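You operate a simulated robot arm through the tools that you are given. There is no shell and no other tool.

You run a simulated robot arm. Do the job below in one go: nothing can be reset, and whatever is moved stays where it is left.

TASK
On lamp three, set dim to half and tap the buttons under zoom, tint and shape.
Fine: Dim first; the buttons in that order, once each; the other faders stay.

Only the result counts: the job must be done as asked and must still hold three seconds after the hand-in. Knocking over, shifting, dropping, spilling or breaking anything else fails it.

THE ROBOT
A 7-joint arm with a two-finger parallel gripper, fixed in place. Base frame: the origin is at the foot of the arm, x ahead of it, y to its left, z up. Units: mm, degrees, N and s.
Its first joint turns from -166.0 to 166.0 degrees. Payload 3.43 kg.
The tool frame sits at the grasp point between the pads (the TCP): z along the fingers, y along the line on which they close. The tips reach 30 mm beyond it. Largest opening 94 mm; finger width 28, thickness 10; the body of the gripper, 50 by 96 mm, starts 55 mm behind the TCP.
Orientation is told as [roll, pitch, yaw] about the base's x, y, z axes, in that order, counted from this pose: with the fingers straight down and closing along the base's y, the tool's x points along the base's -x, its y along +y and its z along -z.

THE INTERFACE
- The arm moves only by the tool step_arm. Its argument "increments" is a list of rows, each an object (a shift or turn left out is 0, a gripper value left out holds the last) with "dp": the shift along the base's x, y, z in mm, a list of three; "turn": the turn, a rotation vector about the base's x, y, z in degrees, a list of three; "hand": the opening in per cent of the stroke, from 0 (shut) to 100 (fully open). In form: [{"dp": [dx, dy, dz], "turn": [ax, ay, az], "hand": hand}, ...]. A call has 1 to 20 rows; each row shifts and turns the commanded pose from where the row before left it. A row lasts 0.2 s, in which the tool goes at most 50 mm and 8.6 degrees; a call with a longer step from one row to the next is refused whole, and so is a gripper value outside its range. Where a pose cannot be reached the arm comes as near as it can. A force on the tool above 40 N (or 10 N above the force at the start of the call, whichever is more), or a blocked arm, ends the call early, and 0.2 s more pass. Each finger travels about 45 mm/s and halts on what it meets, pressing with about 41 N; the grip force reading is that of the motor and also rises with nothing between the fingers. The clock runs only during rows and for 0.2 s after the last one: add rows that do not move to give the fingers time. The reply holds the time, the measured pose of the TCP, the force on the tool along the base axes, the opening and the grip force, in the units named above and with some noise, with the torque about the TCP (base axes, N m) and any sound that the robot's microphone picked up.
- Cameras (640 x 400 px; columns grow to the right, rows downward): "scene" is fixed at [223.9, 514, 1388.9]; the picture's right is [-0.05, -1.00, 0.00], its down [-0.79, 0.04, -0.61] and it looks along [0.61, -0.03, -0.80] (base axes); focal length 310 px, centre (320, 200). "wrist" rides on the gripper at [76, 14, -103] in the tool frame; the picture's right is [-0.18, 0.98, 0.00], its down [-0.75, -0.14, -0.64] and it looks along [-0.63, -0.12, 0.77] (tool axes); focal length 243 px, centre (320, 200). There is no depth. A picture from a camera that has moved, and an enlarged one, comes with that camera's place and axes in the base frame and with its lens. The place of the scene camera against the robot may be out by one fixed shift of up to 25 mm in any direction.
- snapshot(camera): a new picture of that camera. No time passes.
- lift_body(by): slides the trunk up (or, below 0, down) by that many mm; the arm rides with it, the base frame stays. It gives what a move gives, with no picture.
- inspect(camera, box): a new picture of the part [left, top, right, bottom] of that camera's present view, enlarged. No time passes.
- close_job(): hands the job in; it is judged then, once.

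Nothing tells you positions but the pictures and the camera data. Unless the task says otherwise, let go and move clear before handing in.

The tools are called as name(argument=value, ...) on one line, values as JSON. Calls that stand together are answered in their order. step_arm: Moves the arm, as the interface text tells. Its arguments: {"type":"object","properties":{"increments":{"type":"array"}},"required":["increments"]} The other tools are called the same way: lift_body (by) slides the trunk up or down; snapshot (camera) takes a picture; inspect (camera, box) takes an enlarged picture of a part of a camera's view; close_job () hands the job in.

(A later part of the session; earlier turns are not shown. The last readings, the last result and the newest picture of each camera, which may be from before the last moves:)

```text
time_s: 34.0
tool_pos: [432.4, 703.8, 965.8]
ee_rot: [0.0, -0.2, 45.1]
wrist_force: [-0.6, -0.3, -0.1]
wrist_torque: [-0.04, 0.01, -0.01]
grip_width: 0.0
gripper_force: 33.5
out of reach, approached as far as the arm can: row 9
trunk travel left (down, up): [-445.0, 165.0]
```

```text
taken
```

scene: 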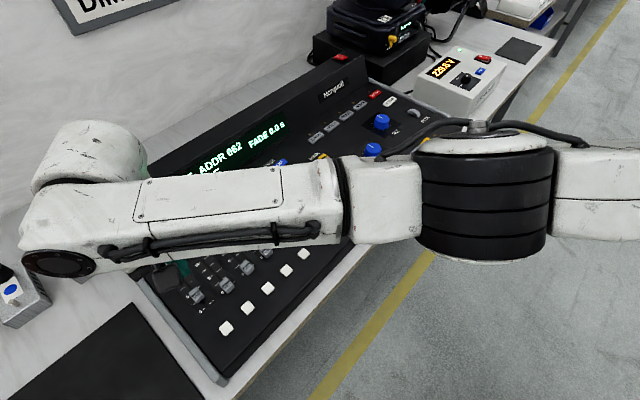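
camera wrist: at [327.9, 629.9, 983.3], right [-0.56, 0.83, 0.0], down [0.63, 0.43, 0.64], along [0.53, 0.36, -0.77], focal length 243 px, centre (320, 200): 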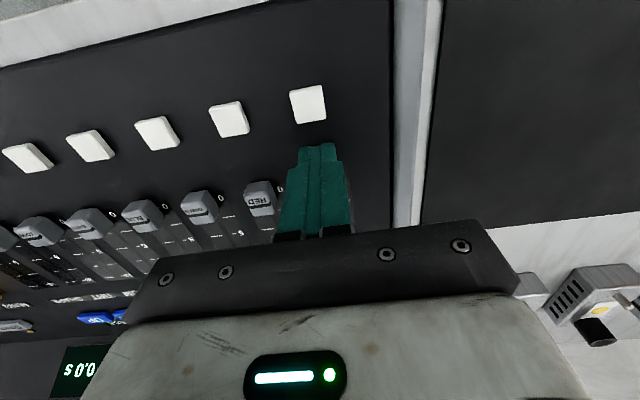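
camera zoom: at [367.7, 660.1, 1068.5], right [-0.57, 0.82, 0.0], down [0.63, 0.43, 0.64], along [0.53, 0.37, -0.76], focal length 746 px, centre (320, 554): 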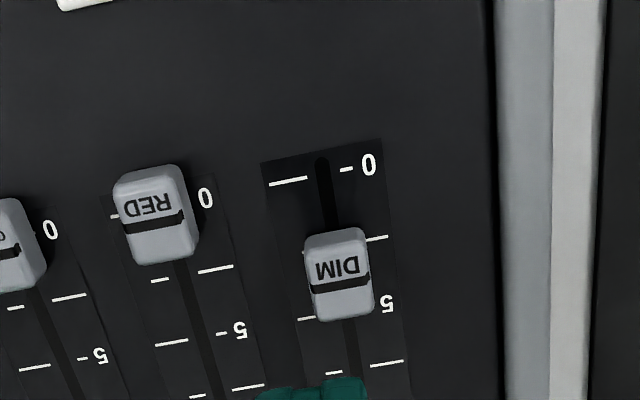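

The cap slid cleanly; its index line is now about 25 mm along (value ≈3.2), with 14–15 mm still to go. I'll get back in front of it and push most of the rest.

step_arm(increments=[{"dp": [-28.8, -20.8, 0]}, {"dp": [0, 0, -30]}, {"dp": [0, 0, -30]}, {"dp": [0, 0, -20]}, {"dp": [0, 0, -6]}, {"dp": [0, 0, 0]}, {"dp": [0, 0, 0]}])

step_arm(increments=[{"dp": [0, 0, 0]}])

inspect(camera="wrist", box=[240, 80, 400, 200])

```text
time_s: 35.5
tool_pos: [403.7, 681.2, 881.1]
ee_rot: [-0.1, -0.1, 45.0]
wrist_force: [0.8, 0.2, 0.8]
wrist_torque: [0.04, 0.01, 0.0]
grip_width: 0.2
gripper_force: 33.2
trunk travel left (down, up): [-445.0, 165.0]
```

```text
time_s: 36.0
tool_pos: [405.6, 682.2, 881.8]
ee_rot: [-0.1, -0.1, 45.0]
wrist_force: [0.0, 0.2, 1.0]
wrist_torque: [-0.03, -0.01, 0.04]
grip_width: 0.0
gripper_force: 32.9
trunk travel left (down, up): [-445.0, 165.0]
```

```text
3.33 times, centred on (320, 140) of wrist
camera zoom: at [338.9, 638.3, 983.6], right [-0.56, 0.83, 0.0], down [0.63, 0.43, 0.64], along [0.53, 0.36, -0.77], focal length 809 px, centre (320, 400)
```

zoom: 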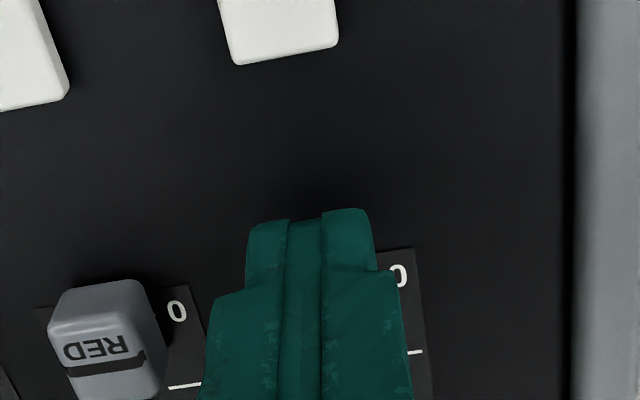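

step_arm(increments=[{"dp": [1.5, 2.7, 0]}, {"dp": [2.12, 2.12, 0]}, {"dp": [2.12, 2.12, 0]}, {"dp": [2.12, 2.12, 0]}, {"dp": [2.12, 2.12, 0]}, {"dp": [2.12, 2.12, 0]}, {"dp": [2.12, 2.12, 0]}, {"dp": [1.5, 1.5, 0]}, {"dp": [0, 0, 0]}, {"dp": [0, 0, 0]}])

step_arm(increments=[{"dp": [0, 0, 0]}])

snapshot(camera="scene")

```text
time_s: 38.1
tool_pos: [417.1, 695.0, 881.6]
ee_rot: [0.0, -0.3, 45.0]
wrist_force: [-0.1, 0.5, -0.7]
wrist_torque: [0.05, 0.0, -0.02]
grip_width: 0.0
gripper_force: 33.3
out of reach, approached as far as the arm can: row 6, 7
trunk travel left (down, up): [-445.0, 165.0]
```

```text
time_s: 38.5
tool_pos: [416.7, 694.3, 881.7]
ee_rot: [0.0, -0.2, 44.9]
wrist_force: [0.3, 0.8, 0.5]
wrist_torque: [0.03, 0.0, -0.01]
grip_width: 0.1
gripper_force: 33.0
trunk travel left (down, up): [-445.0, 165.0]
```

```text
taken
```

scene: 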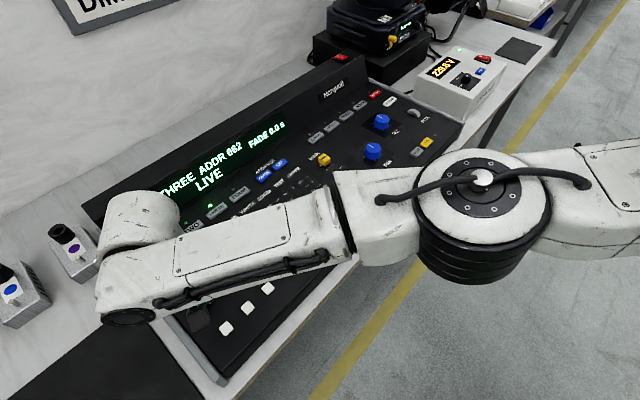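

The upright tool runs out of reach here, about 8 mm short. I'll back off a little, tilt the fingers 15° forward to gain reach, and check.

step_arm(increments=[{"dp": [-5.6, -5.6, 3]}, {"dp": [0, 0, 0], "turn": [3.54, -3.54, 0]}, {"dp": [0, 0, 0], "turn": [3.54, -3.54, 0]}, {"dp": [0, 0, 0], "turn": [3.54, -3.54, 0]}, {"dp": [0, 0, 0]}, {"dp": [0, 0, 0]}])

step_arm(increments=[{"dp": [0, 0, 0]}])

snapshot(camera="wrist")

snapshot(camera="scene")

```text
time_s: 40.0
tool_pos: [370.5, 706.0, 891.2]
ee_rot: [2.0, -3.7, 50.5]
wrist_force: [1.0, 0.3, -0.4]
wrist_torque: [-0.01, -0.01, -0.02]
grip_width: 0.1
gripper_force: 32.8
out of reach, approached as far as the arm can: row 2, 3, 4
trunk travel left (down, up): [-445.0, 165.0]
```

```text
time_s: 40.4
tool_pos: [371.4, 704.5, 892.7]
ee_rot: [2.1, -3.6, 50.5]
wrist_force: [-0.9, -0.4, 0.3]
wrist_torque: [0.01, 0.03, 0.0]
grip_width: 0.1
gripper_force: 33.2
trunk travel left (down, up): [-445.0, 165.0]
```

```text
taken
camera wrist: at [309.2, 648.8, 990.1], right [-0.64, 0.77, 0.05], down [0.58, 0.44, 0.68], along [0.5, 0.47, -0.73], focal length 243 px, centre (320, 200)
```

wrist: 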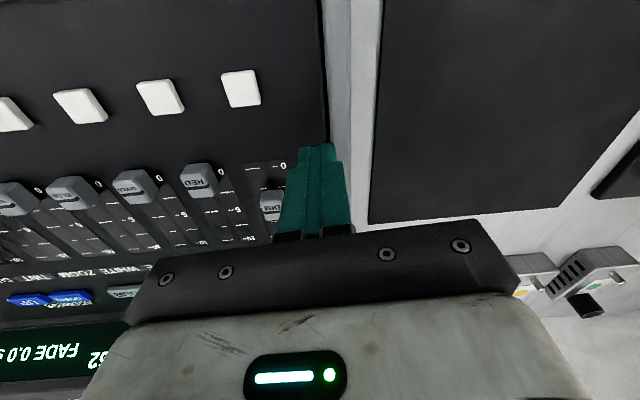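

```text
taken
```

scene: 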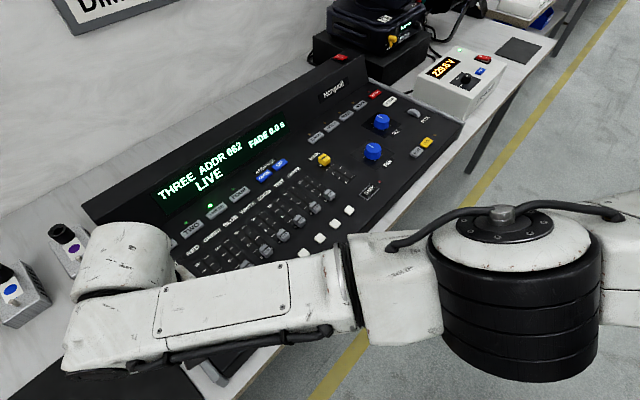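

The arm slipped sideways into an awkward posture near its limit, but nothing was touched: forces are near zero and the cap is where I left it. I'll go straight up and move inward to regain a good posture.

step_arm(increments=[{"dp": [0, 0, 20]}, {"dp": [0, 0, 30]}, {"dp": [0, 0, 30]}, {"dp": [0, -20, 10]}, {"dp": [0, -25, 0]}, {"dp": [0, -25, 0]}, {"dp": [0, 0, 0]}])

snapshot(camera="scene")

snapshot(camera="wrist")

```text
time_s: 42.0
tool_pos: [368.9, 633.2, 961.3]
ee_rot: [2.0, -3.7, 50.6]
wrist_force: [-0.5, 0.3, 0.4]
wrist_torque: [0.0, -0.03, 0.01]
grip_width: 0.0
gripper_force: 32.6
out of reach, approached as far as the arm can: row 1, 2
trunk travel left (down, up): [-445.0, 165.0]
```

```text
taken
```

scene: 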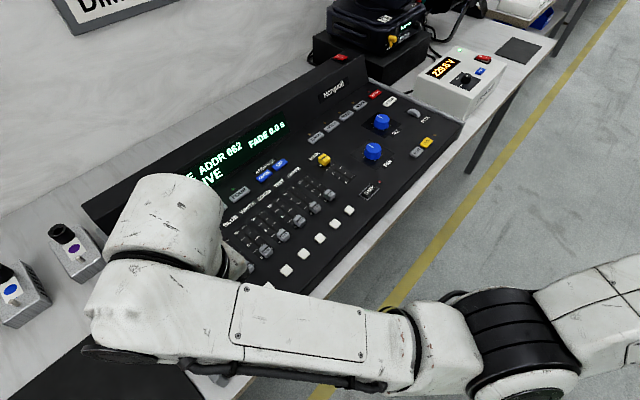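

```text
taken
camera wrist: at [307.1, 577.3, 1059.7], right [-0.64, 0.77, 0.05], down [0.58, 0.45, 0.68], along [0.5, 0.46, -0.73], focal length 243 px, centre (320, 200)
```

wrist: 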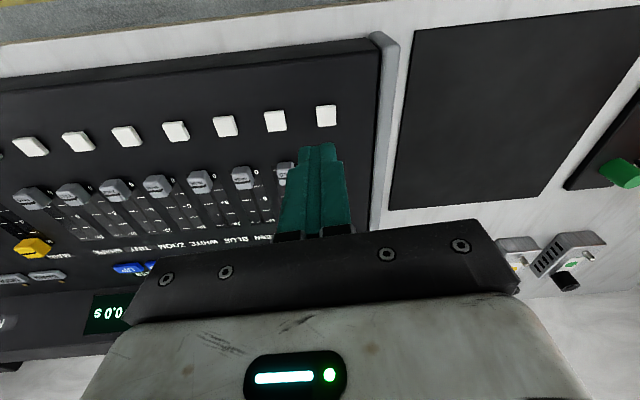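

step_arm(increments=[{"dp": [30, -3, 10]}, {"dp": [30, -3, 10]}, {"dp": [30, -3, 0]}, {"dp": [30, -3, 0]}, {"dp": [30, -3, 0]}, {"dp": [15, -5, 0]}, {"dp": [0, 0, 0]}])

snapshot(camera="scene")

```text
time_s: 43.5
tool_pos: [537.9, 612.4, 979.6]
ee_rot: [2.1, -3.6, 50.5]
wrist_force: [-0.3, -0.1, 1.0]
wrist_torque: [0.05, 0.01, -0.01]
grip_width: 0.1
gripper_force: 33.5
trunk travel left (down, up): [-445.0, 165.0]
```

```text
taken
```

scene: 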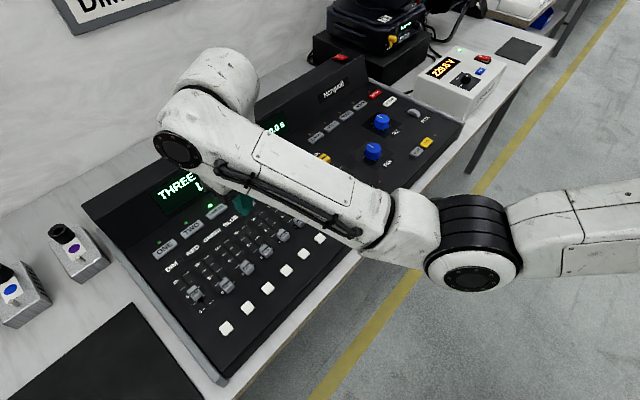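

step_arm(increments=[{"dp": [0, 0, 0], "turn": [4.3, -5.0, -1.4]}, {"dp": [0, 0, 0], "turn": [4.3, -5.0, -1.4]}, {"dp": [0, 0, 0], "turn": [4.3, -5.0, -1.4]}, {"dp": [0, 0, 0], "turn": [4.3, -5.0, -1.4]}, {"dp": [0, 0, 0]}, {"dp": [0, 0, 0]}])

snapshot(camera="scene")

inspect(camera="scene", box=[150, 240, 260, 340])

```text
time_s: 45.0
tool_pos: [536.6, 615.7, 980.7]
ee_rot: [-1.5, -29.8, 45.8]
wrist_force: [-0.5, -1.0, 0.3]
wrist_torque: [-0.03, -0.01, -0.02]
grip_width: 0.0
gripper_force: 33.0
trunk travel left (down, up): [-445.0, 165.0]
```

```text
taken
```

scene: 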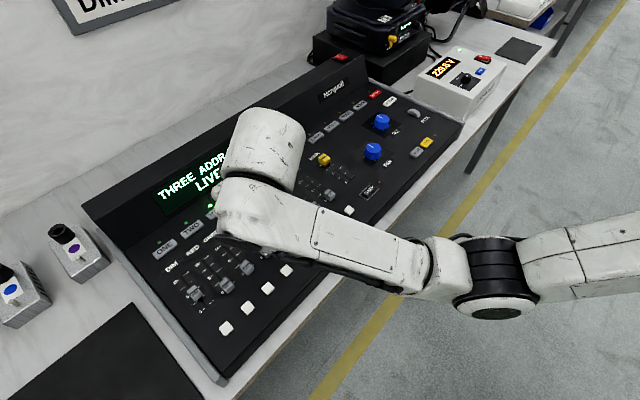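

```text
4.00 times, centred on (205, 290) of scene
camera zoom: at [223.9, 514.0, 1388.9], right [-0.05, -1.0, 0.0], down [-0.79, 0.04, -0.61], along [0.61, -0.03, -0.8], focal length 1241 px, centre (780, -160)
```

zoom: 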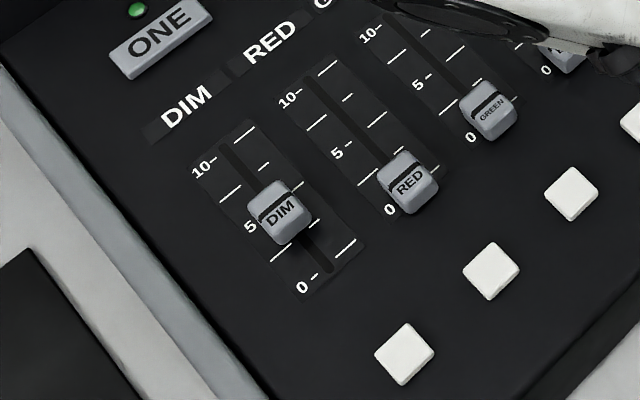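

The scene camera now shows the DIM cap clearly. Its index line is about 30 mm along and the "5" mark needs 40. I'll approach again with the fingers tilted 15° from this good posture, which has the reach to spare.

step_arm(increments=[{"dp": [-26.5, 13.7, -3], "turn": [-3.2, 3.8, 0]}, {"dp": [-26.5, 13.7, -3], "turn": [-3.2, 3.8, 0]}, {"dp": [-26.5, 13.7, -3], "turn": [-3.2, 3.8, 0]}, {"dp": [-26.5, 13.7, -3]}, {"dp": [-26.5, 13.7, -3]}, {"dp": [0, 0, 0]}, {"dp": [0, 0, 0]}])

snapshot(camera="scene")

snapshot(camera="wrist")

```text
time_s: 46.5
tool_pos: [402.9, 685.3, 963.7]
ee_rot: [0.1, -14.9, 45.2]
wrist_force: [0.2, 0.3, 0.1]
wrist_torque: [0.0, -0.01, 0.02]
grip_width: 0.0
gripper_force: 33.1
trunk travel left (down, up): [-445.0, 165.0]
```

```text
taken
```

scene: 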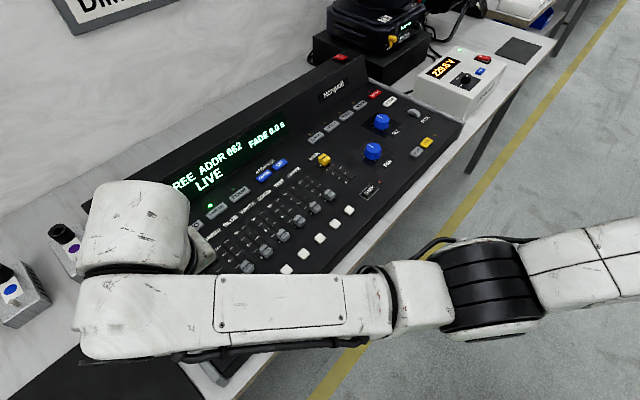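

```text
taken
camera wrist: at [322.2, 624.2, 1043.3], right [-0.57, 0.82, 0.05], down [0.5, 0.3, 0.81], along [0.65, 0.49, -0.58], focal length 243 px, centre (320, 200)
```

wrist: 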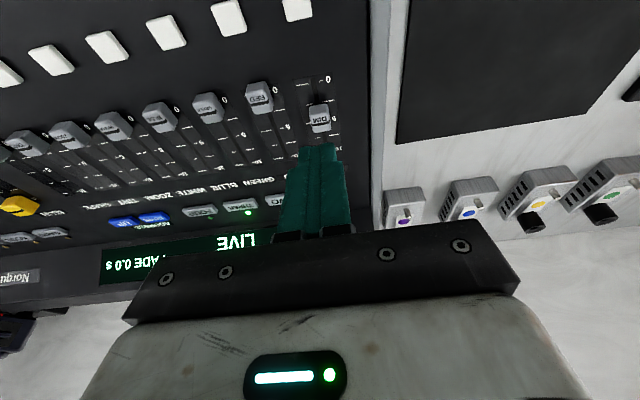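

step_arm(increments=[{"dp": [0, 0, -25]}, {"dp": [0, 0, -25]}, {"dp": [0, 0, -20]}, {"dp": [0, 0, -10]}, {"dp": [0, 0, -6]}, {"dp": [0, 0, 0]}, {"dp": [0, 0, 0]}])

step_arm(increments=[{"dp": [0, 0, 0]}])

snapshot(camera="wrist")

snapshot(camera="scene")

```text
time_s: 48.1
tool_pos: [403.9, 684.1, 879.1]
ee_rot: [0.0, -14.9, 45.2]
wrist_force: [-1.0, -0.5, -0.2]
wrist_torque: [0.03, -0.01, -0.03]
grip_width: 0.0
gripper_force: 32.9
trunk travel left (down, up): [-445.0, 165.0]
```

```text
time_s: 48.5
tool_pos: [402.8, 684.2, 878.5]
ee_rot: [0.0, -14.9, 45.2]
wrist_force: [0.1, -0.7, 1.1]
wrist_torque: [-0.01, 0.0, -0.01]
grip_width: 0.2
gripper_force: 33.2
trunk travel left (down, up): [-445.0, 165.0]
```

```text
taken
camera wrist: at [321.5, 623.8, 958.3], right [-0.57, 0.82, 0.05], down [0.5, 0.3, 0.81], along [0.65, 0.49, -0.58], focal length 243 px, centre (320, 200)
```

wrist: 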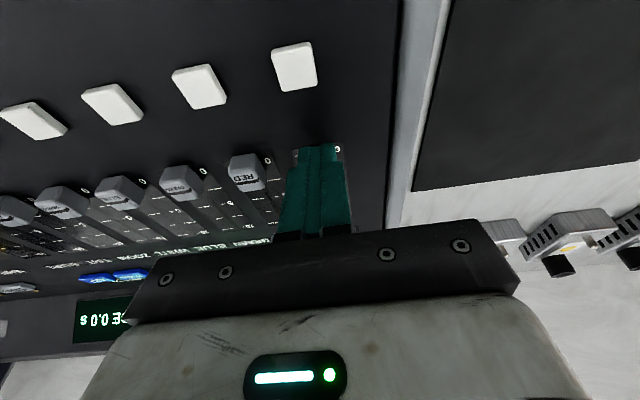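

```text
taken
```

scene: 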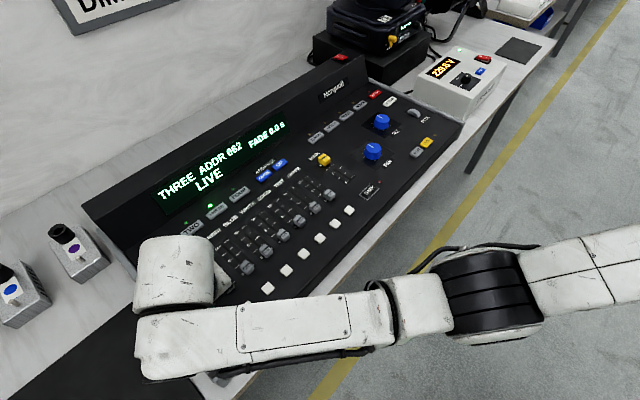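

step_arm(increments=[{"dp": [0, 0, -3]}, {"dp": [1.45, 1.45, 0]}, {"dp": [1.45, 1.45, 0]}, {"dp": [1.45, 1.45, 0]}, {"dp": [1.45, 1.45, 0]}, {"dp": [1.45, 1.45, 0]}, {"dp": [1.45, 1.45, 0]}, {"dp": [1.45, 1.45, 0]}, {"dp": [0, 0, 0]}, {"dp": [0, 0, 0]}])

step_arm(increments=[{"dp": [0, 0, 0]}])

snapshot(camera="scene")

inspect(camera="wrist", box=[240, 100, 400, 200])

```text
time_s: 50.8
tool_pos: [413.9, 694.5, 877.7]
ee_rot: [0.1, -14.9, 45.1]
wrist_force: [-0.6, -0.6, -0.2]
wrist_torque: [0.04, 0.0, 0.02]
grip_width: 0.0
gripper_force: 32.8
trunk travel left (down, up): [-445.0, 165.0]
```

```text
time_s: 51.1
tool_pos: [412.9, 694.8, 877.0]
ee_rot: [-0.1, -14.9, 45.2]
wrist_force: [0.2, 0.2, -0.5]
wrist_torque: [0.01, -0.01, -0.04]
grip_width: 0.0
gripper_force: 33.1
trunk travel left (down, up): [-445.0, 165.0]
```

```text
taken
```

scene: 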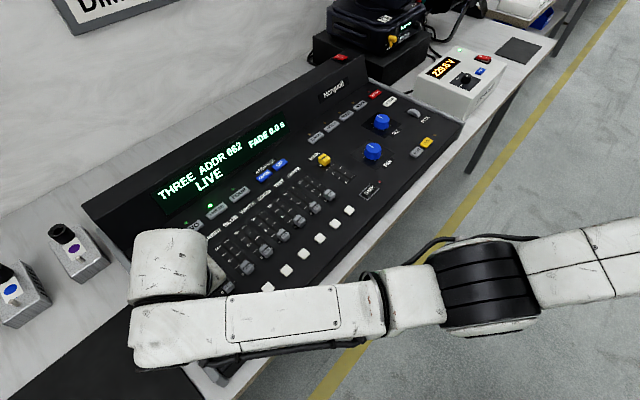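

```text
4.00 times, centred on (320, 150) of wrist
camera zoom: at [331.6, 633.6, 956.1], right [-0.57, 0.82, 0.05], down [0.5, 0.3, 0.81], along [0.65, 0.49, -0.58], focal length 970 px, centre (320, 400)
```

zoom: 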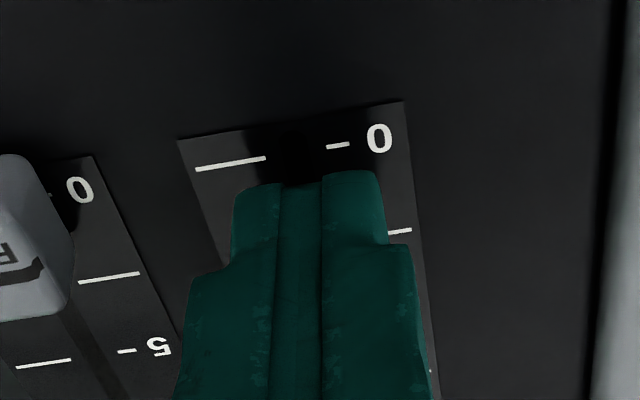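

step_arm(increments=[{"dp": [-2.8, -2.8, 0]}, {"dp": [-2.8, -2.8, 10]}, {"dp": [0, 0, 30]}, {"dp": [0, 0, 35]}, {"dp": [0, 0, 10]}, {"dp": [0, 0, 0]}, {"dp": [0, 0, 0]}])

snapshot(camera="wrist")

inspect(camera="wrist", box=[250, 55, 390, 145])

```text
time_s: 52.8
tool_pos: [405.6, 688.3, 960.9]
ee_rot: [0.0, -14.9, 45.2]
wrist_force: [0.0, 0.1, -0.5]
wrist_torque: [-0.03, -0.01, -0.03]
grip_width: 0.0
gripper_force: 32.9
trunk travel left (down, up): [-445.0, 165.0]
```

```text
taken
camera wrist: at [323.9, 627.6, 1041.7], right [-0.57, 0.82, 0.05], down [0.5, 0.3, 0.81], along [0.65, 0.49, -0.58], focal length 243 px, centre (320, 200)
```

wrist: 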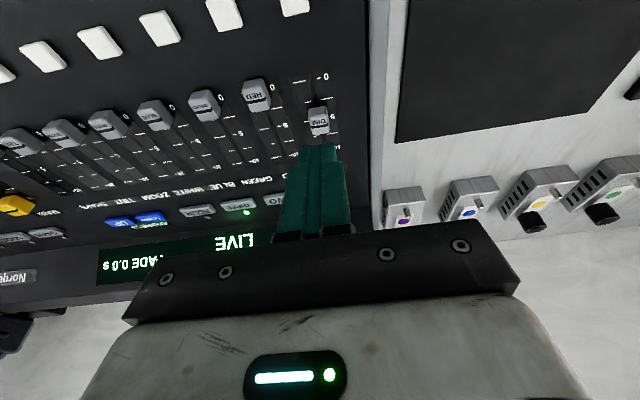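

```text
4.44 times, centred on (320, 100) of wrist
camera zoom: at [323.9, 627.6, 1041.7], right [-0.57, 0.82, 0.05], down [0.5, 0.3, 0.81], along [0.65, 0.49, -0.58], focal length 1078 px, centre (320, 644)
```

zoom: 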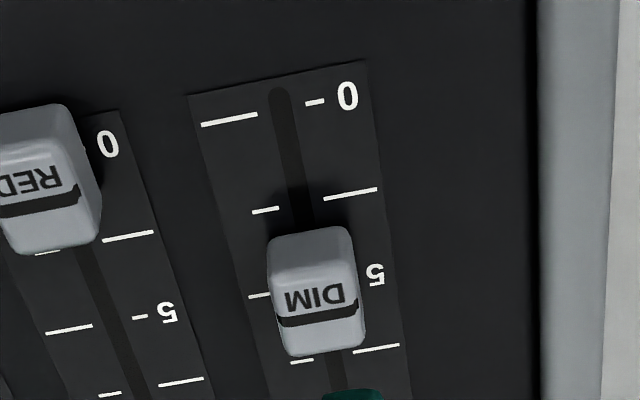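

The cap's index line now sits about 4 mm short of the "5" mark (value ≈4.5), checked against RED's cap at 0. I'll go back down the same path and push exactly 4 mm beyond the last stop.

step_arm(increments=[{"dp": [0, 0, -25]}, {"dp": [0, 0, -25]}, {"dp": [0, 0, -20]}, {"dp": [0, 0, -10]}, {"dp": [0, 0, -5]}, {"dp": [0, 0, 0]}, {"dp": [1.4, 1.4, 0]}, {"dp": [1.4, 1.4, 0]}, {"dp": [1.4, 1.4, 0]}, {"dp": [1.4, 1.4, 0]}, {"dp": [1.4, 1.4, 0]}, {"dp": [1.4, 1.4, 0]}, {"dp": [0, 0, 0]}, {"dp": [0, 0, 0]}])

step_arm(increments=[{"dp": [-2.8, -2.8, 0]}, {"dp": [-2.8, -2.8, 10]}, {"dp": [0, 0, 30]}, {"dp": [0, 0, 35]}, {"dp": [0, 0, 10]}, {"dp": [0, 0, 0]}, {"dp": [0, 0, 0]}])

inspect(camera="wrist", box=[250, 55, 390, 145])

snapshot(camera="scene")

```text
time_s: 55.8
tool_pos: [415.5, 697.0, 878.3]
ee_rot: [0.0, -14.9, 45.2]
wrist_force: [0.8, 0.5, -0.6]
wrist_torque: [0.03, -0.01, -0.02]
grip_width: 0.1
gripper_force: 32.9
trunk travel left (down, up): [-445.0, 165.0]
```

```text
time_s: 57.4
tool_pos: [411.4, 691.5, 963.9]
ee_rot: [0.0, -14.8, 45.3]
wrist_force: [0.4, 0.2, 0.8]
wrist_torque: [0.0, -0.04, -0.04]
grip_width: 0.1
gripper_force: 33.0
trunk travel left (down, up): [-445.0, 165.0]
```

```text
4.44 times, centred on (320, 100) of wrist
camera zoom: at [328.5, 631.3, 1042.9], right [-0.57, 0.82, 0.05], down [0.5, 0.3, 0.81], along [0.65, 0.49, -0.58], focal length 1078 px, centre (320, 644)
```

zoom: 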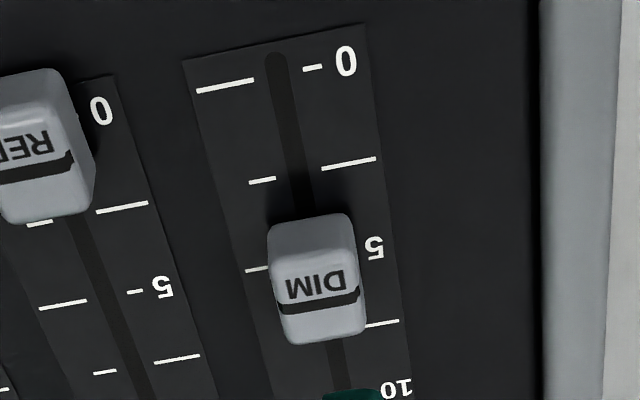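

```text
taken
```

scene: 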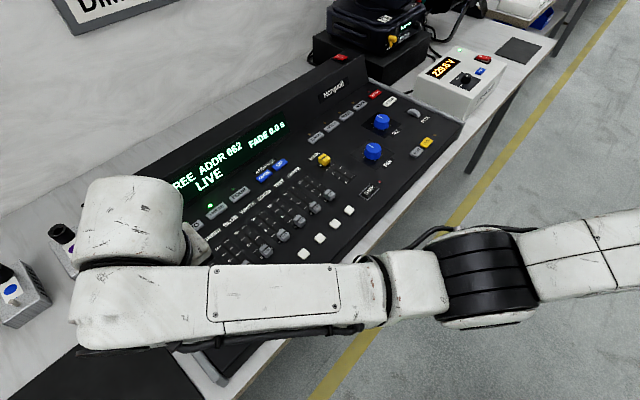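

inspect(camera="wrist", box=[290, 85, 350, 145])

inspect(camera="wrist", box=[230, 60, 290, 120])

```text
6.67 times, centred on (320, 115) of wrist
camera zoom: at [328.5, 631.3, 1042.9], right [-0.57, 0.82, 0.05], down [0.5, 0.3, 0.81], along [0.65, 0.49, -0.58], focal length 1618 px, centre (320, 767)
```

zoom: 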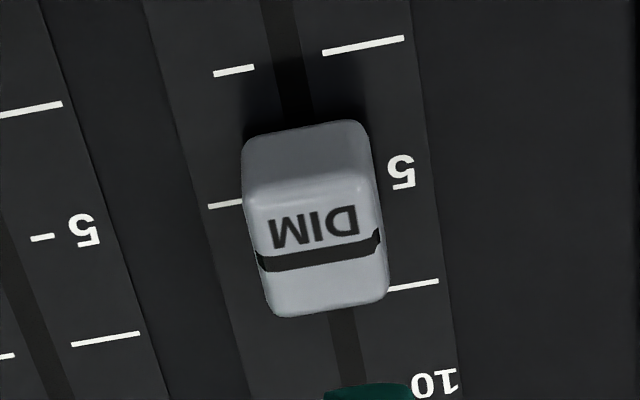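

```text
6.67 times, centred on (260, 90) of wrist
camera zoom: at [328.5, 631.3, 1042.9], right [-0.57, 0.82, 0.05], down [0.5, 0.3, 0.81], along [0.65, 0.49, -0.58], focal length 1618 px, centre (720, 933)
```

zoom: 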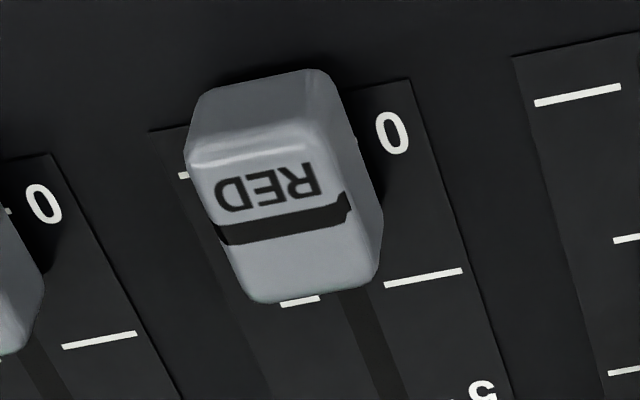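

Index line now about 1.2 mm short of "5" (≈4.85). One more fine nudge of a little over 1 mm will centre it.

step_arm(increments=[{"dp": [0, 0, -25]}, {"dp": [0, 0, -25]}, {"dp": [0, 0, -20]}, {"dp": [0, 0, -10]}, {"dp": [0, 0, -5]}, {"dp": [0, 0, 0]}, {"dp": [1.4, 1.4, 0]}, {"dp": [1.4, 1.4, 0]}, {"dp": [1.4, 1.4, 0]}, {"dp": [1.4, 1.4, 0]}, {"dp": [0.9, 0.9, 0]}, {"dp": [0, 0, 0]}, {"dp": [0, 0, 0]}, {"dp": [0, 0, 0]}])

step_arm(increments=[{"dp": [-2.8, -2.8, 0]}, {"dp": [-2.8, -2.8, 10]}, {"dp": [0, 0, 30]}, {"dp": [0, 0, 35]}, {"dp": [0, 0, 10]}, {"dp": [0, 0, 0]}, {"dp": [0, 0, 0]}])

inspect(camera="wrist", box=[290, 85, 350, 145])

inspect(camera="wrist", box=[230, 50, 290, 110])

```text
time_s: 60.4
tool_pos: [417.1, 696.7, 878.3]
ee_rot: [0.0, -14.8, 45.1]
wrist_force: [0.5, 0.2, 0.6]
wrist_torque: [0.02, 0.01, 0.01]
grip_width: 0.0
gripper_force: 32.8
trunk travel left (down, up): [-445.0, 165.0]
```

```text
time_s: 62.0
tool_pos: [411.3, 690.6, 963.3]
ee_rot: [0.0, -15.0, 45.2]
wrist_force: [0.5, 0.3, 0.4]
wrist_torque: [-0.02, 0.04, -0.03]
grip_width: 0.2
gripper_force: 33.5
trunk travel left (down, up): [-445.0, 165.0]
```

```text
6.67 times, centred on (320, 115) of wrist
camera zoom: at [329.8, 630.7, 1042.4], right [-0.57, 0.82, 0.05], down [0.5, 0.3, 0.81], along [0.65, 0.49, -0.58], focal length 1618 px, centre (320, 767)
```

zoom: 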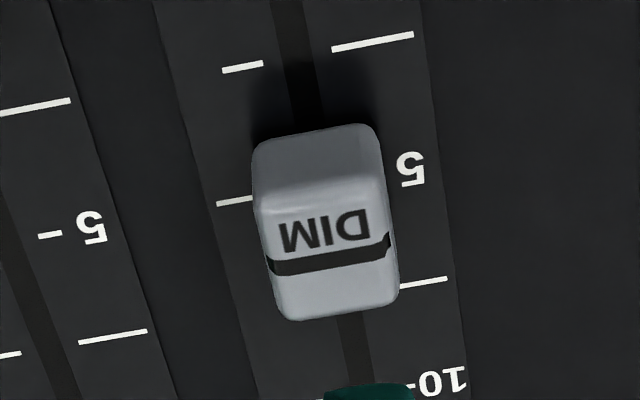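

```text
6.67 times, centred on (260, 80) of wrist
camera zoom: at [329.8, 630.7, 1042.4], right [-0.57, 0.82, 0.05], down [0.5, 0.3, 0.81], along [0.65, 0.49, -0.58], focal length 1618 px, centre (720, 1000)
```

zoom: 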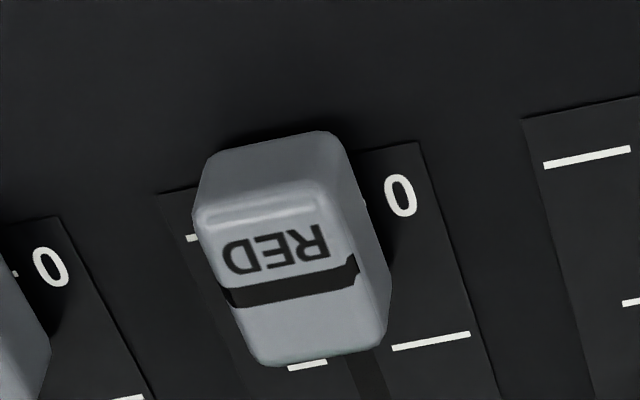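

DIM's index line is now on the 5 mark to within about half a millimetre. Next I'll bring the tool upright above the button under ZOOM, near (535, 484).

step_arm(increments=[{"dp": [20.7, -34.4, 0]}, {"dp": [20.7, -34.4, 0], "turn": [-3.54, 3.54, 0]}, {"dp": [20.7, -34.4, 0], "turn": [-3.54, 3.54, 0]}, {"dp": [20.7, -34.4, 0], "turn": [-3.54, 3.54, 0]}, {"dp": [20.7, -34.4, 0]}, {"dp": [20.7, -34.4, 0]}, {"dp": [0, 0, 0]}, {"dp": [0, 0, 0]}])

snapshot(camera="wrist")

snapshot(camera="scene")

inspect(camera="scene", box=[150, 240, 260, 340])

```text
time_s: 63.8
tool_pos: [536.8, 485.0, 962.2]
ee_rot: [0.1, 0.1, 45.4]
wrist_force: [0.3, 0.0, -0.3]
wrist_torque: [-0.02, 0.03, 0.04]
grip_width: 0.3
gripper_force: 32.6
trunk travel left (down, up): [-445.0, 165.0]
```

```text
taken
camera wrist: at [471.0, 441.5, 1065.3], right [-0.57, 0.82, 0.0], down [0.63, 0.44, 0.64], along [0.53, 0.36, -0.77], focal length 243 px, centre (320, 200)
```

wrist: 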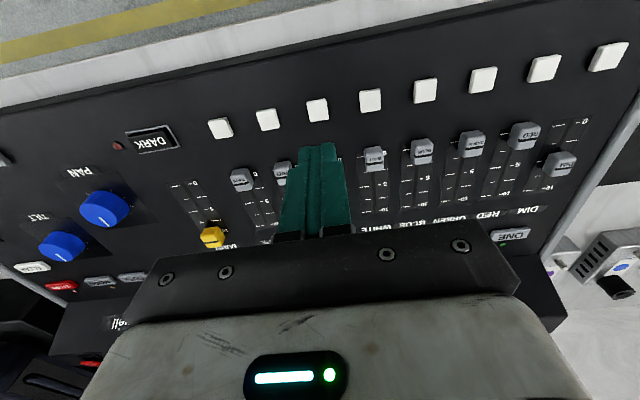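

```text
taken
```

scene: 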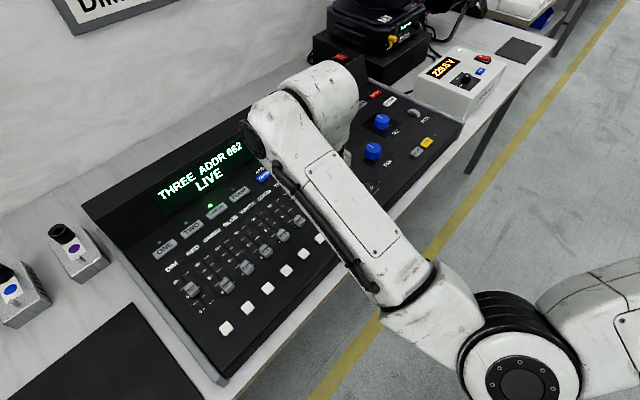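

```text
4.00 times, centred on (205, 290) of scene
camera zoom: at [223.9, 514.0, 1388.9], right [-0.05, -1.0, 0.0], down [-0.79, 0.04, -0.61], along [0.61, -0.03, -0.8], focal length 1241 px, centre (780, -160)
```

zoom: 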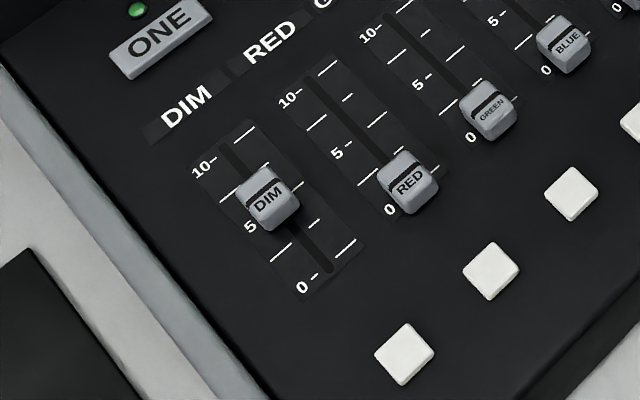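

inspect(camera="scene", box=[180, 268, 236, 314])

inspect(camera="wrist", box=[490, 100, 620, 200])

inspect(camera="wrist", box=[200, 70, 400, 170])

```text
8.70 times, centred on (208, 291) of scene
camera zoom: at [223.9, 514.0, 1388.9], right [-0.05, -1.0, 0.0], down [-0.79, 0.04, -0.61], along [0.61, -0.03, -0.8], focal length 2698 px, centre (1294, -591)
```

zoom: 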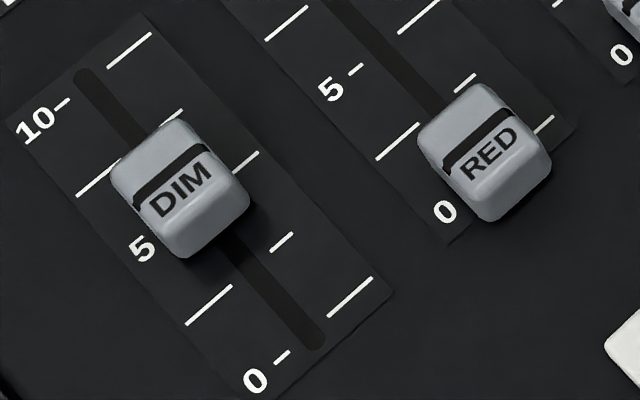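

```text
4.00 times, centred on (555, 150) of wrist
camera zoom: at [471.0, 441.5, 1065.3], right [-0.57, 0.82, 0.0], down [0.63, 0.44, 0.64], along [0.53, 0.36, -0.77], focal length 970 px, centre (-620, 400)
```

zoom: 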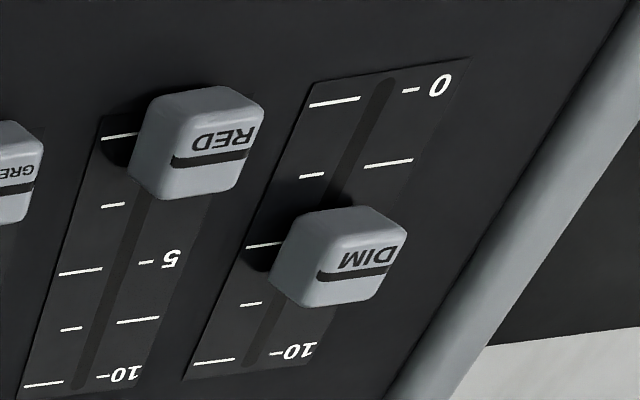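

```text
3.20 times, centred on (300, 120) of wrist
camera zoom: at [471.0, 441.5, 1065.3], right [-0.57, 0.82, 0.0], down [0.63, 0.44, 0.64], along [0.53, 0.36, -0.77], focal length 776 px, centre (384, 456)
```

zoom: 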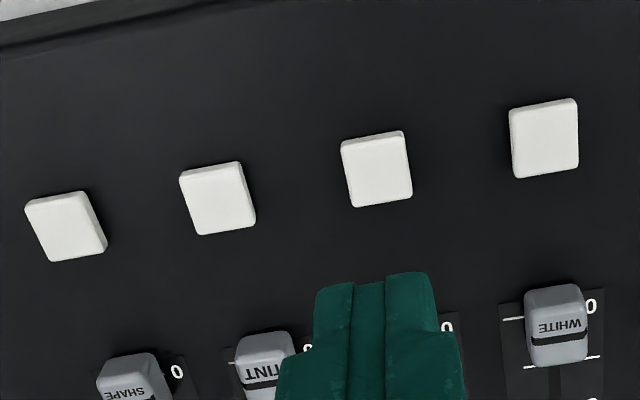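

I read DIM as on the 5 mark from both cameras, to within about 1 mm. The tool is over the ZOOM button, so I'll descend toward it.

step_arm(increments=[{"dp": [0.5, -0.5, -25]}, {"dp": [0, 0, -25]}, {"dp": [0, 0, -20]}, {"dp": [0, 0, -8]}, {"dp": [0, 0, 0]}, {"dp": [0, 0, 0]}])

inspect(camera="wrist", box=[220, 80, 420, 200])

snapshot(camera="scene")

```text
time_s: 65.2
tool_pos: [536.3, 485.9, 881.9]
ee_rot: [0.2, 0.1, 45.1]
wrist_force: [0.1, 0.0, -0.1]
wrist_torque: [0.0, 0.02, 0.04]
grip_width: 0.0
gripper_force: 33.0
trunk travel left (down, up): [-445.0, 165.0]
```

```text
3.20 times, centred on (320, 140) of wrist
camera zoom: at [471.7, 441.7, 985.0], right [-0.57, 0.82, 0.0], down [0.63, 0.44, 0.64], along [0.53, 0.36, -0.77], focal length 776 px, centre (320, 392)
```

zoom: 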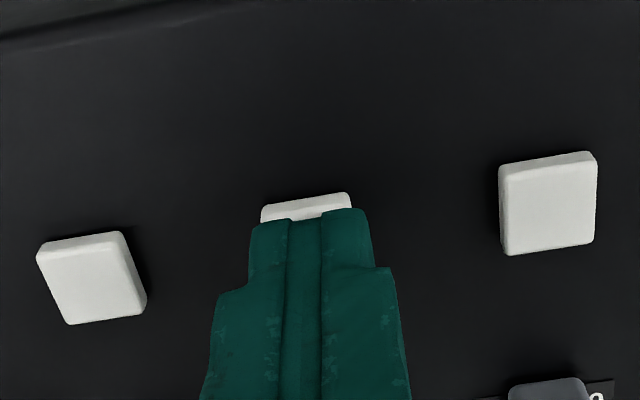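

```text
taken
```

scene: 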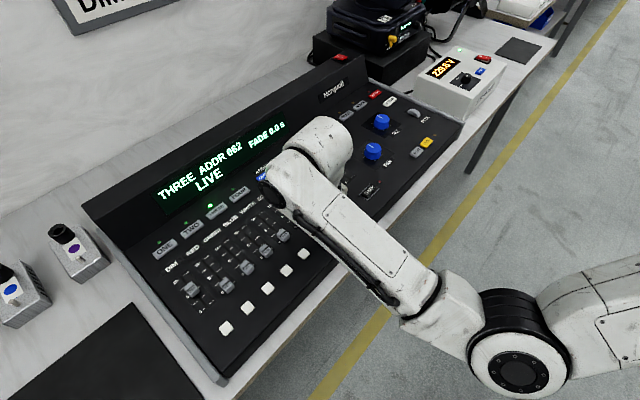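

step_arm(increments=[{"dp": [0, 0, -3]}, {"dp": [0, 0, -2]}, {"dp": [0, 0, -1]}, {"dp": [0, 0, 0]}])

```text
time_s: 66.2
tool_pos: [537.1, 484.1, 877.7]
ee_rot: [0.1, 0.0, 45.2]
wrist_force: [-0.6, -0.1, -0.2]
wrist_torque: [-0.01, -0.04, 0.02]
grip_width: 0.0
gripper_force: 33.0
trunk travel left (down, up): [-445.0, 165.0]
```

step_arm(increments=[{"dp": [0, 0, -1]}, {"dp": [0, 0, -1]}, {"dp": [0, 0, -1]}, {"dp": [0, 0, 0]}])

```text
time_s: 67.2
tool_pos: [536.8, 484.9, 874.4]
ee_rot: [0.1, 0.2, 45.2]
wrist_force: [-0.2, 0.2, 1.9]
wrist_torque: [0.01, -0.03, 0.01]
grip_width: 0.0
gripper_force: 32.8
trunk travel left (down, up): [-445.0, 165.0]
heard: click
```

A click came with 1.9 N contact, so ZOOM has been tapped. I'll lift straight up and check the panel.

step_arm(increments=[{"dp": [0, 0, 8]}, {"dp": [0, 0, 15]}, {"dp": [0, 0, 20]}, {"dp": [0, 0, 0]}, {"dp": [0, 0, 0]}])

snapshot(camera="wrist")

snapshot(camera="scene")

```text
time_s: 68.3
tool_pos: [535.3, 484.5, 918.7]
ee_rot: [0.0, 0.1, 45.3]
wrist_force: [-0.3, 0.4, 0.3]
wrist_torque: [-0.01, -0.01, 0.0]
grip_width: 0.0
gripper_force: 33.4
trunk travel left (down, up): [-445.0, 165.0]
```

```text
taken
camera wrist: at [471.0, 440.6, 1021.0], right [-0.57, 0.82, 0.0], down [0.63, 0.44, 0.64], along [0.53, 0.36, -0.77], focal length 243 px, centre (320, 200)
```

wrist: 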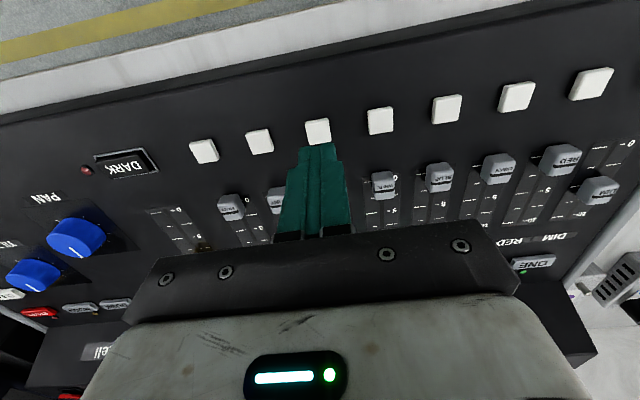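

```text
taken
```

scene: 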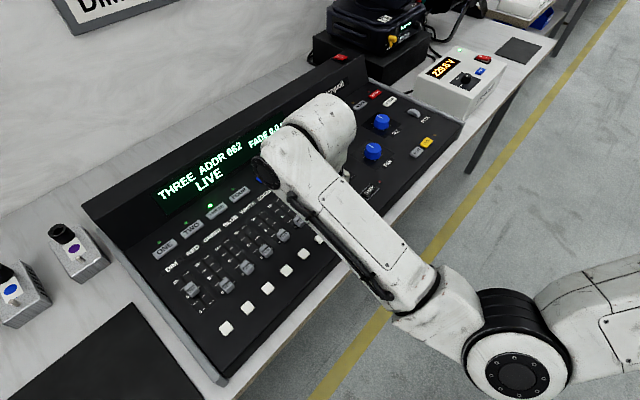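

step_arm(increments=[{"dp": [16.6, -16.6, 0]}, {"dp": [16.6, -16.6, 0]}, {"dp": [0, 0, 0]}, {"dp": [0, 0, -20]}, {"dp": [0, 0, -12]}, {"dp": [0, 0, 0]}, {"dp": [0, 0, 0]}])

inspect(camera="wrist", box=[220, 80, 420, 200])

snapshot(camera="wrist")

```text
time_s: 70.0
tool_pos: [570.3, 450.5, 886.0]
ee_rot: [0.0, 0.0, 45.2]
wrist_force: [0.2, 0.2, -0.4]
wrist_torque: [0.01, 0.01, 0.01]
grip_width: 0.4
gripper_force: 33.0
trunk travel left (down, up): [-445.0, 165.0]
```

```text
3.20 times, centred on (320, 140) of wrist
camera zoom: at [505.8, 406.8, 988.7], right [-0.57, 0.82, 0.0], down [0.63, 0.44, 0.64], along [0.53, 0.36, -0.77], focal length 776 px, centre (320, 392)
```

zoom: 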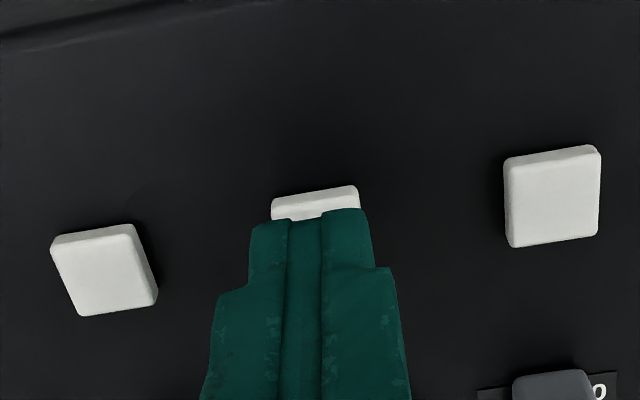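

```text
taken
camera wrist: at [505.8, 406.8, 988.7], right [-0.57, 0.82, 0.0], down [0.63, 0.44, 0.64], along [0.53, 0.36, -0.77], focal length 243 px, centre (320, 200)
```

wrist: 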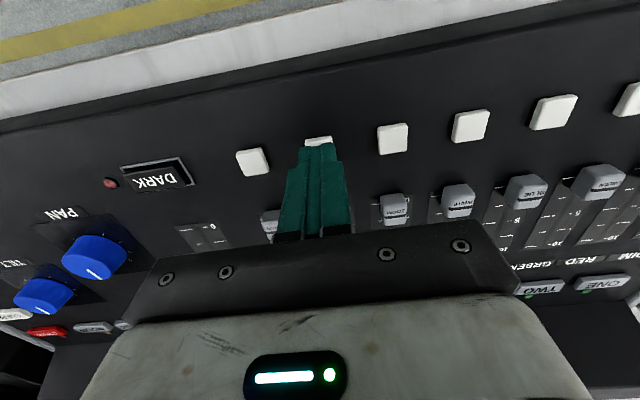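

step_arm(increments=[{"dp": [0, 0, -5]}, {"dp": [0, 0, -3]}, {"dp": [0, 0, 0]}])

```text
time_s: 70.8
tool_pos: [569.7, 452.0, 878.1]
ee_rot: [0.1, 0.1, 45.3]
wrist_force: [0.3, -0.3, -0.8]
wrist_torque: [0.0, -0.01, -0.01]
grip_width: 0.1
gripper_force: 33.1
trunk travel left (down, up): [-445.0, 165.0]
```

step_arm(increments=[{"dp": [0, 0, -1]}, {"dp": [0, 0, -1]}, {"dp": [0, 0, -1]}, {"dp": [0, 0, 0]}])

```text
time_s: 71.8
tool_pos: [570.1, 451.3, 874.7]
ee_rot: [0.1, 0.1, 45.2]
wrist_force: [1.0, -0.7, 1.7]
wrist_torque: [0.0, -0.01, 0.0]
grip_width: 0.1
gripper_force: 33.3
trunk travel left (down, up): [-445.0, 165.0]
heard: click
```

TINT clicked. I'll lift straight up and move over to SHAPE.

step_arm(increments=[{"dp": [0, 0, 8]}, {"dp": [0, 0, 15]}, {"dp": [0, 0, 20]}, {"dp": [0, 0, 0]}, {"dp": [16.6, -16.6, 0]}, {"dp": [16.6, -16.6, 0]}, {"dp": [0, 0, 0]}, {"dp": [0, 0, -20]}, {"dp": [0, 0, -12]}, {"dp": [0, 0, 0]}, {"dp": [0, 0, 0]}])

inspect(camera="wrist", box=[220, 80, 420, 200])

snapshot(camera="wrist")

```text
time_s: 74.2
tool_pos: [603.3, 417.7, 886.7]
ee_rot: [0.1, 0.1, 45.2]
wrist_force: [0.7, 0.0, -0.1]
wrist_torque: [0.0, -0.04, -0.02]
grip_width: 0.1
gripper_force: 33.0
trunk travel left (down, up): [-445.0, 165.0]
```

```text
3.20 times, centred on (320, 140) of wrist
camera zoom: at [538.7, 375.0, 988.4], right [-0.57, 0.82, 0.0], down [0.63, 0.44, 0.64], along [0.53, 0.36, -0.77], focal length 776 px, centre (320, 392)
```

zoom: 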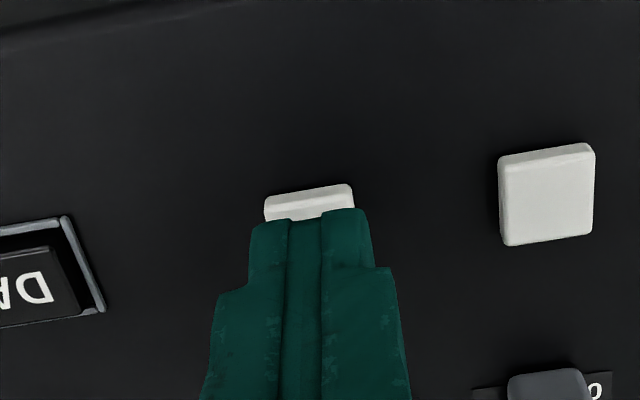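

```text
taken
camera wrist: at [538.7, 375.0, 988.4], right [-0.57, 0.82, 0.0], down [0.63, 0.44, 0.64], along [0.53, 0.36, -0.77], focal length 243 px, centre (320, 200)
```

wrist: 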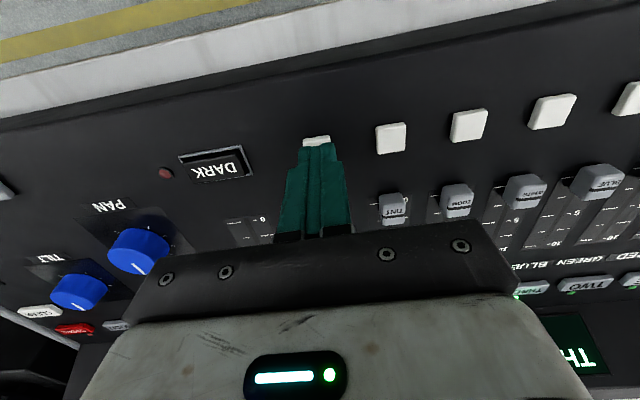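

The last white button before DARK is under the tip, with the TINT and ZOOM caps to its right, so this is SHAPE. I'll press it the same way.

step_arm(increments=[{"dp": [0, 0, -5]}, {"dp": [0, 0, -3]}, {"dp": [0, 0, 0]}])

step_arm(increments=[{"dp": [0, 0, -1]}, {"dp": [0, 0, -1]}, {"dp": [0, 0, -1]}, {"dp": [0, 0, 0]}])

```text
time_s: 75.0
tool_pos: [601.8, 418.3, 876.8]
ee_rot: [0.1, 0.1, 45.3]
wrist_force: [0.5, -0.3, -0.1]
wrist_torque: [0.0, 0.03, -0.01]
grip_width: 0.0
gripper_force: 33.2
trunk travel left (down, up): [-445.0, 165.0]
```

```text
time_s: 76.0
tool_pos: [603.1, 419.9, 876.3]
ee_rot: [0.0, 0.1, 45.2]
wrist_force: [-1.1, -1.4, 0.8]
wrist_torque: [-0.02, 0.01, 0.04]
grip_width: 0.1
gripper_force: 33.0
trunk travel left (down, up): [-445.0, 165.0]
```

step_arm(increments=[{"dp": [0, 0, -1]}, {"dp": [0, 0, 0]}])

```text
time_s: 76.5
tool_pos: [601.9, 418.6, 872.9]
ee_rot: [0.1, 0.0, 45.3]
wrist_force: [0.8, -2.2, 2.9]
wrist_torque: [-0.01, -0.02, 0.01]
grip_width: 0.0
gripper_force: 33.3
trunk travel left (down, up): [-445.0, 165.0]
heard: click
```

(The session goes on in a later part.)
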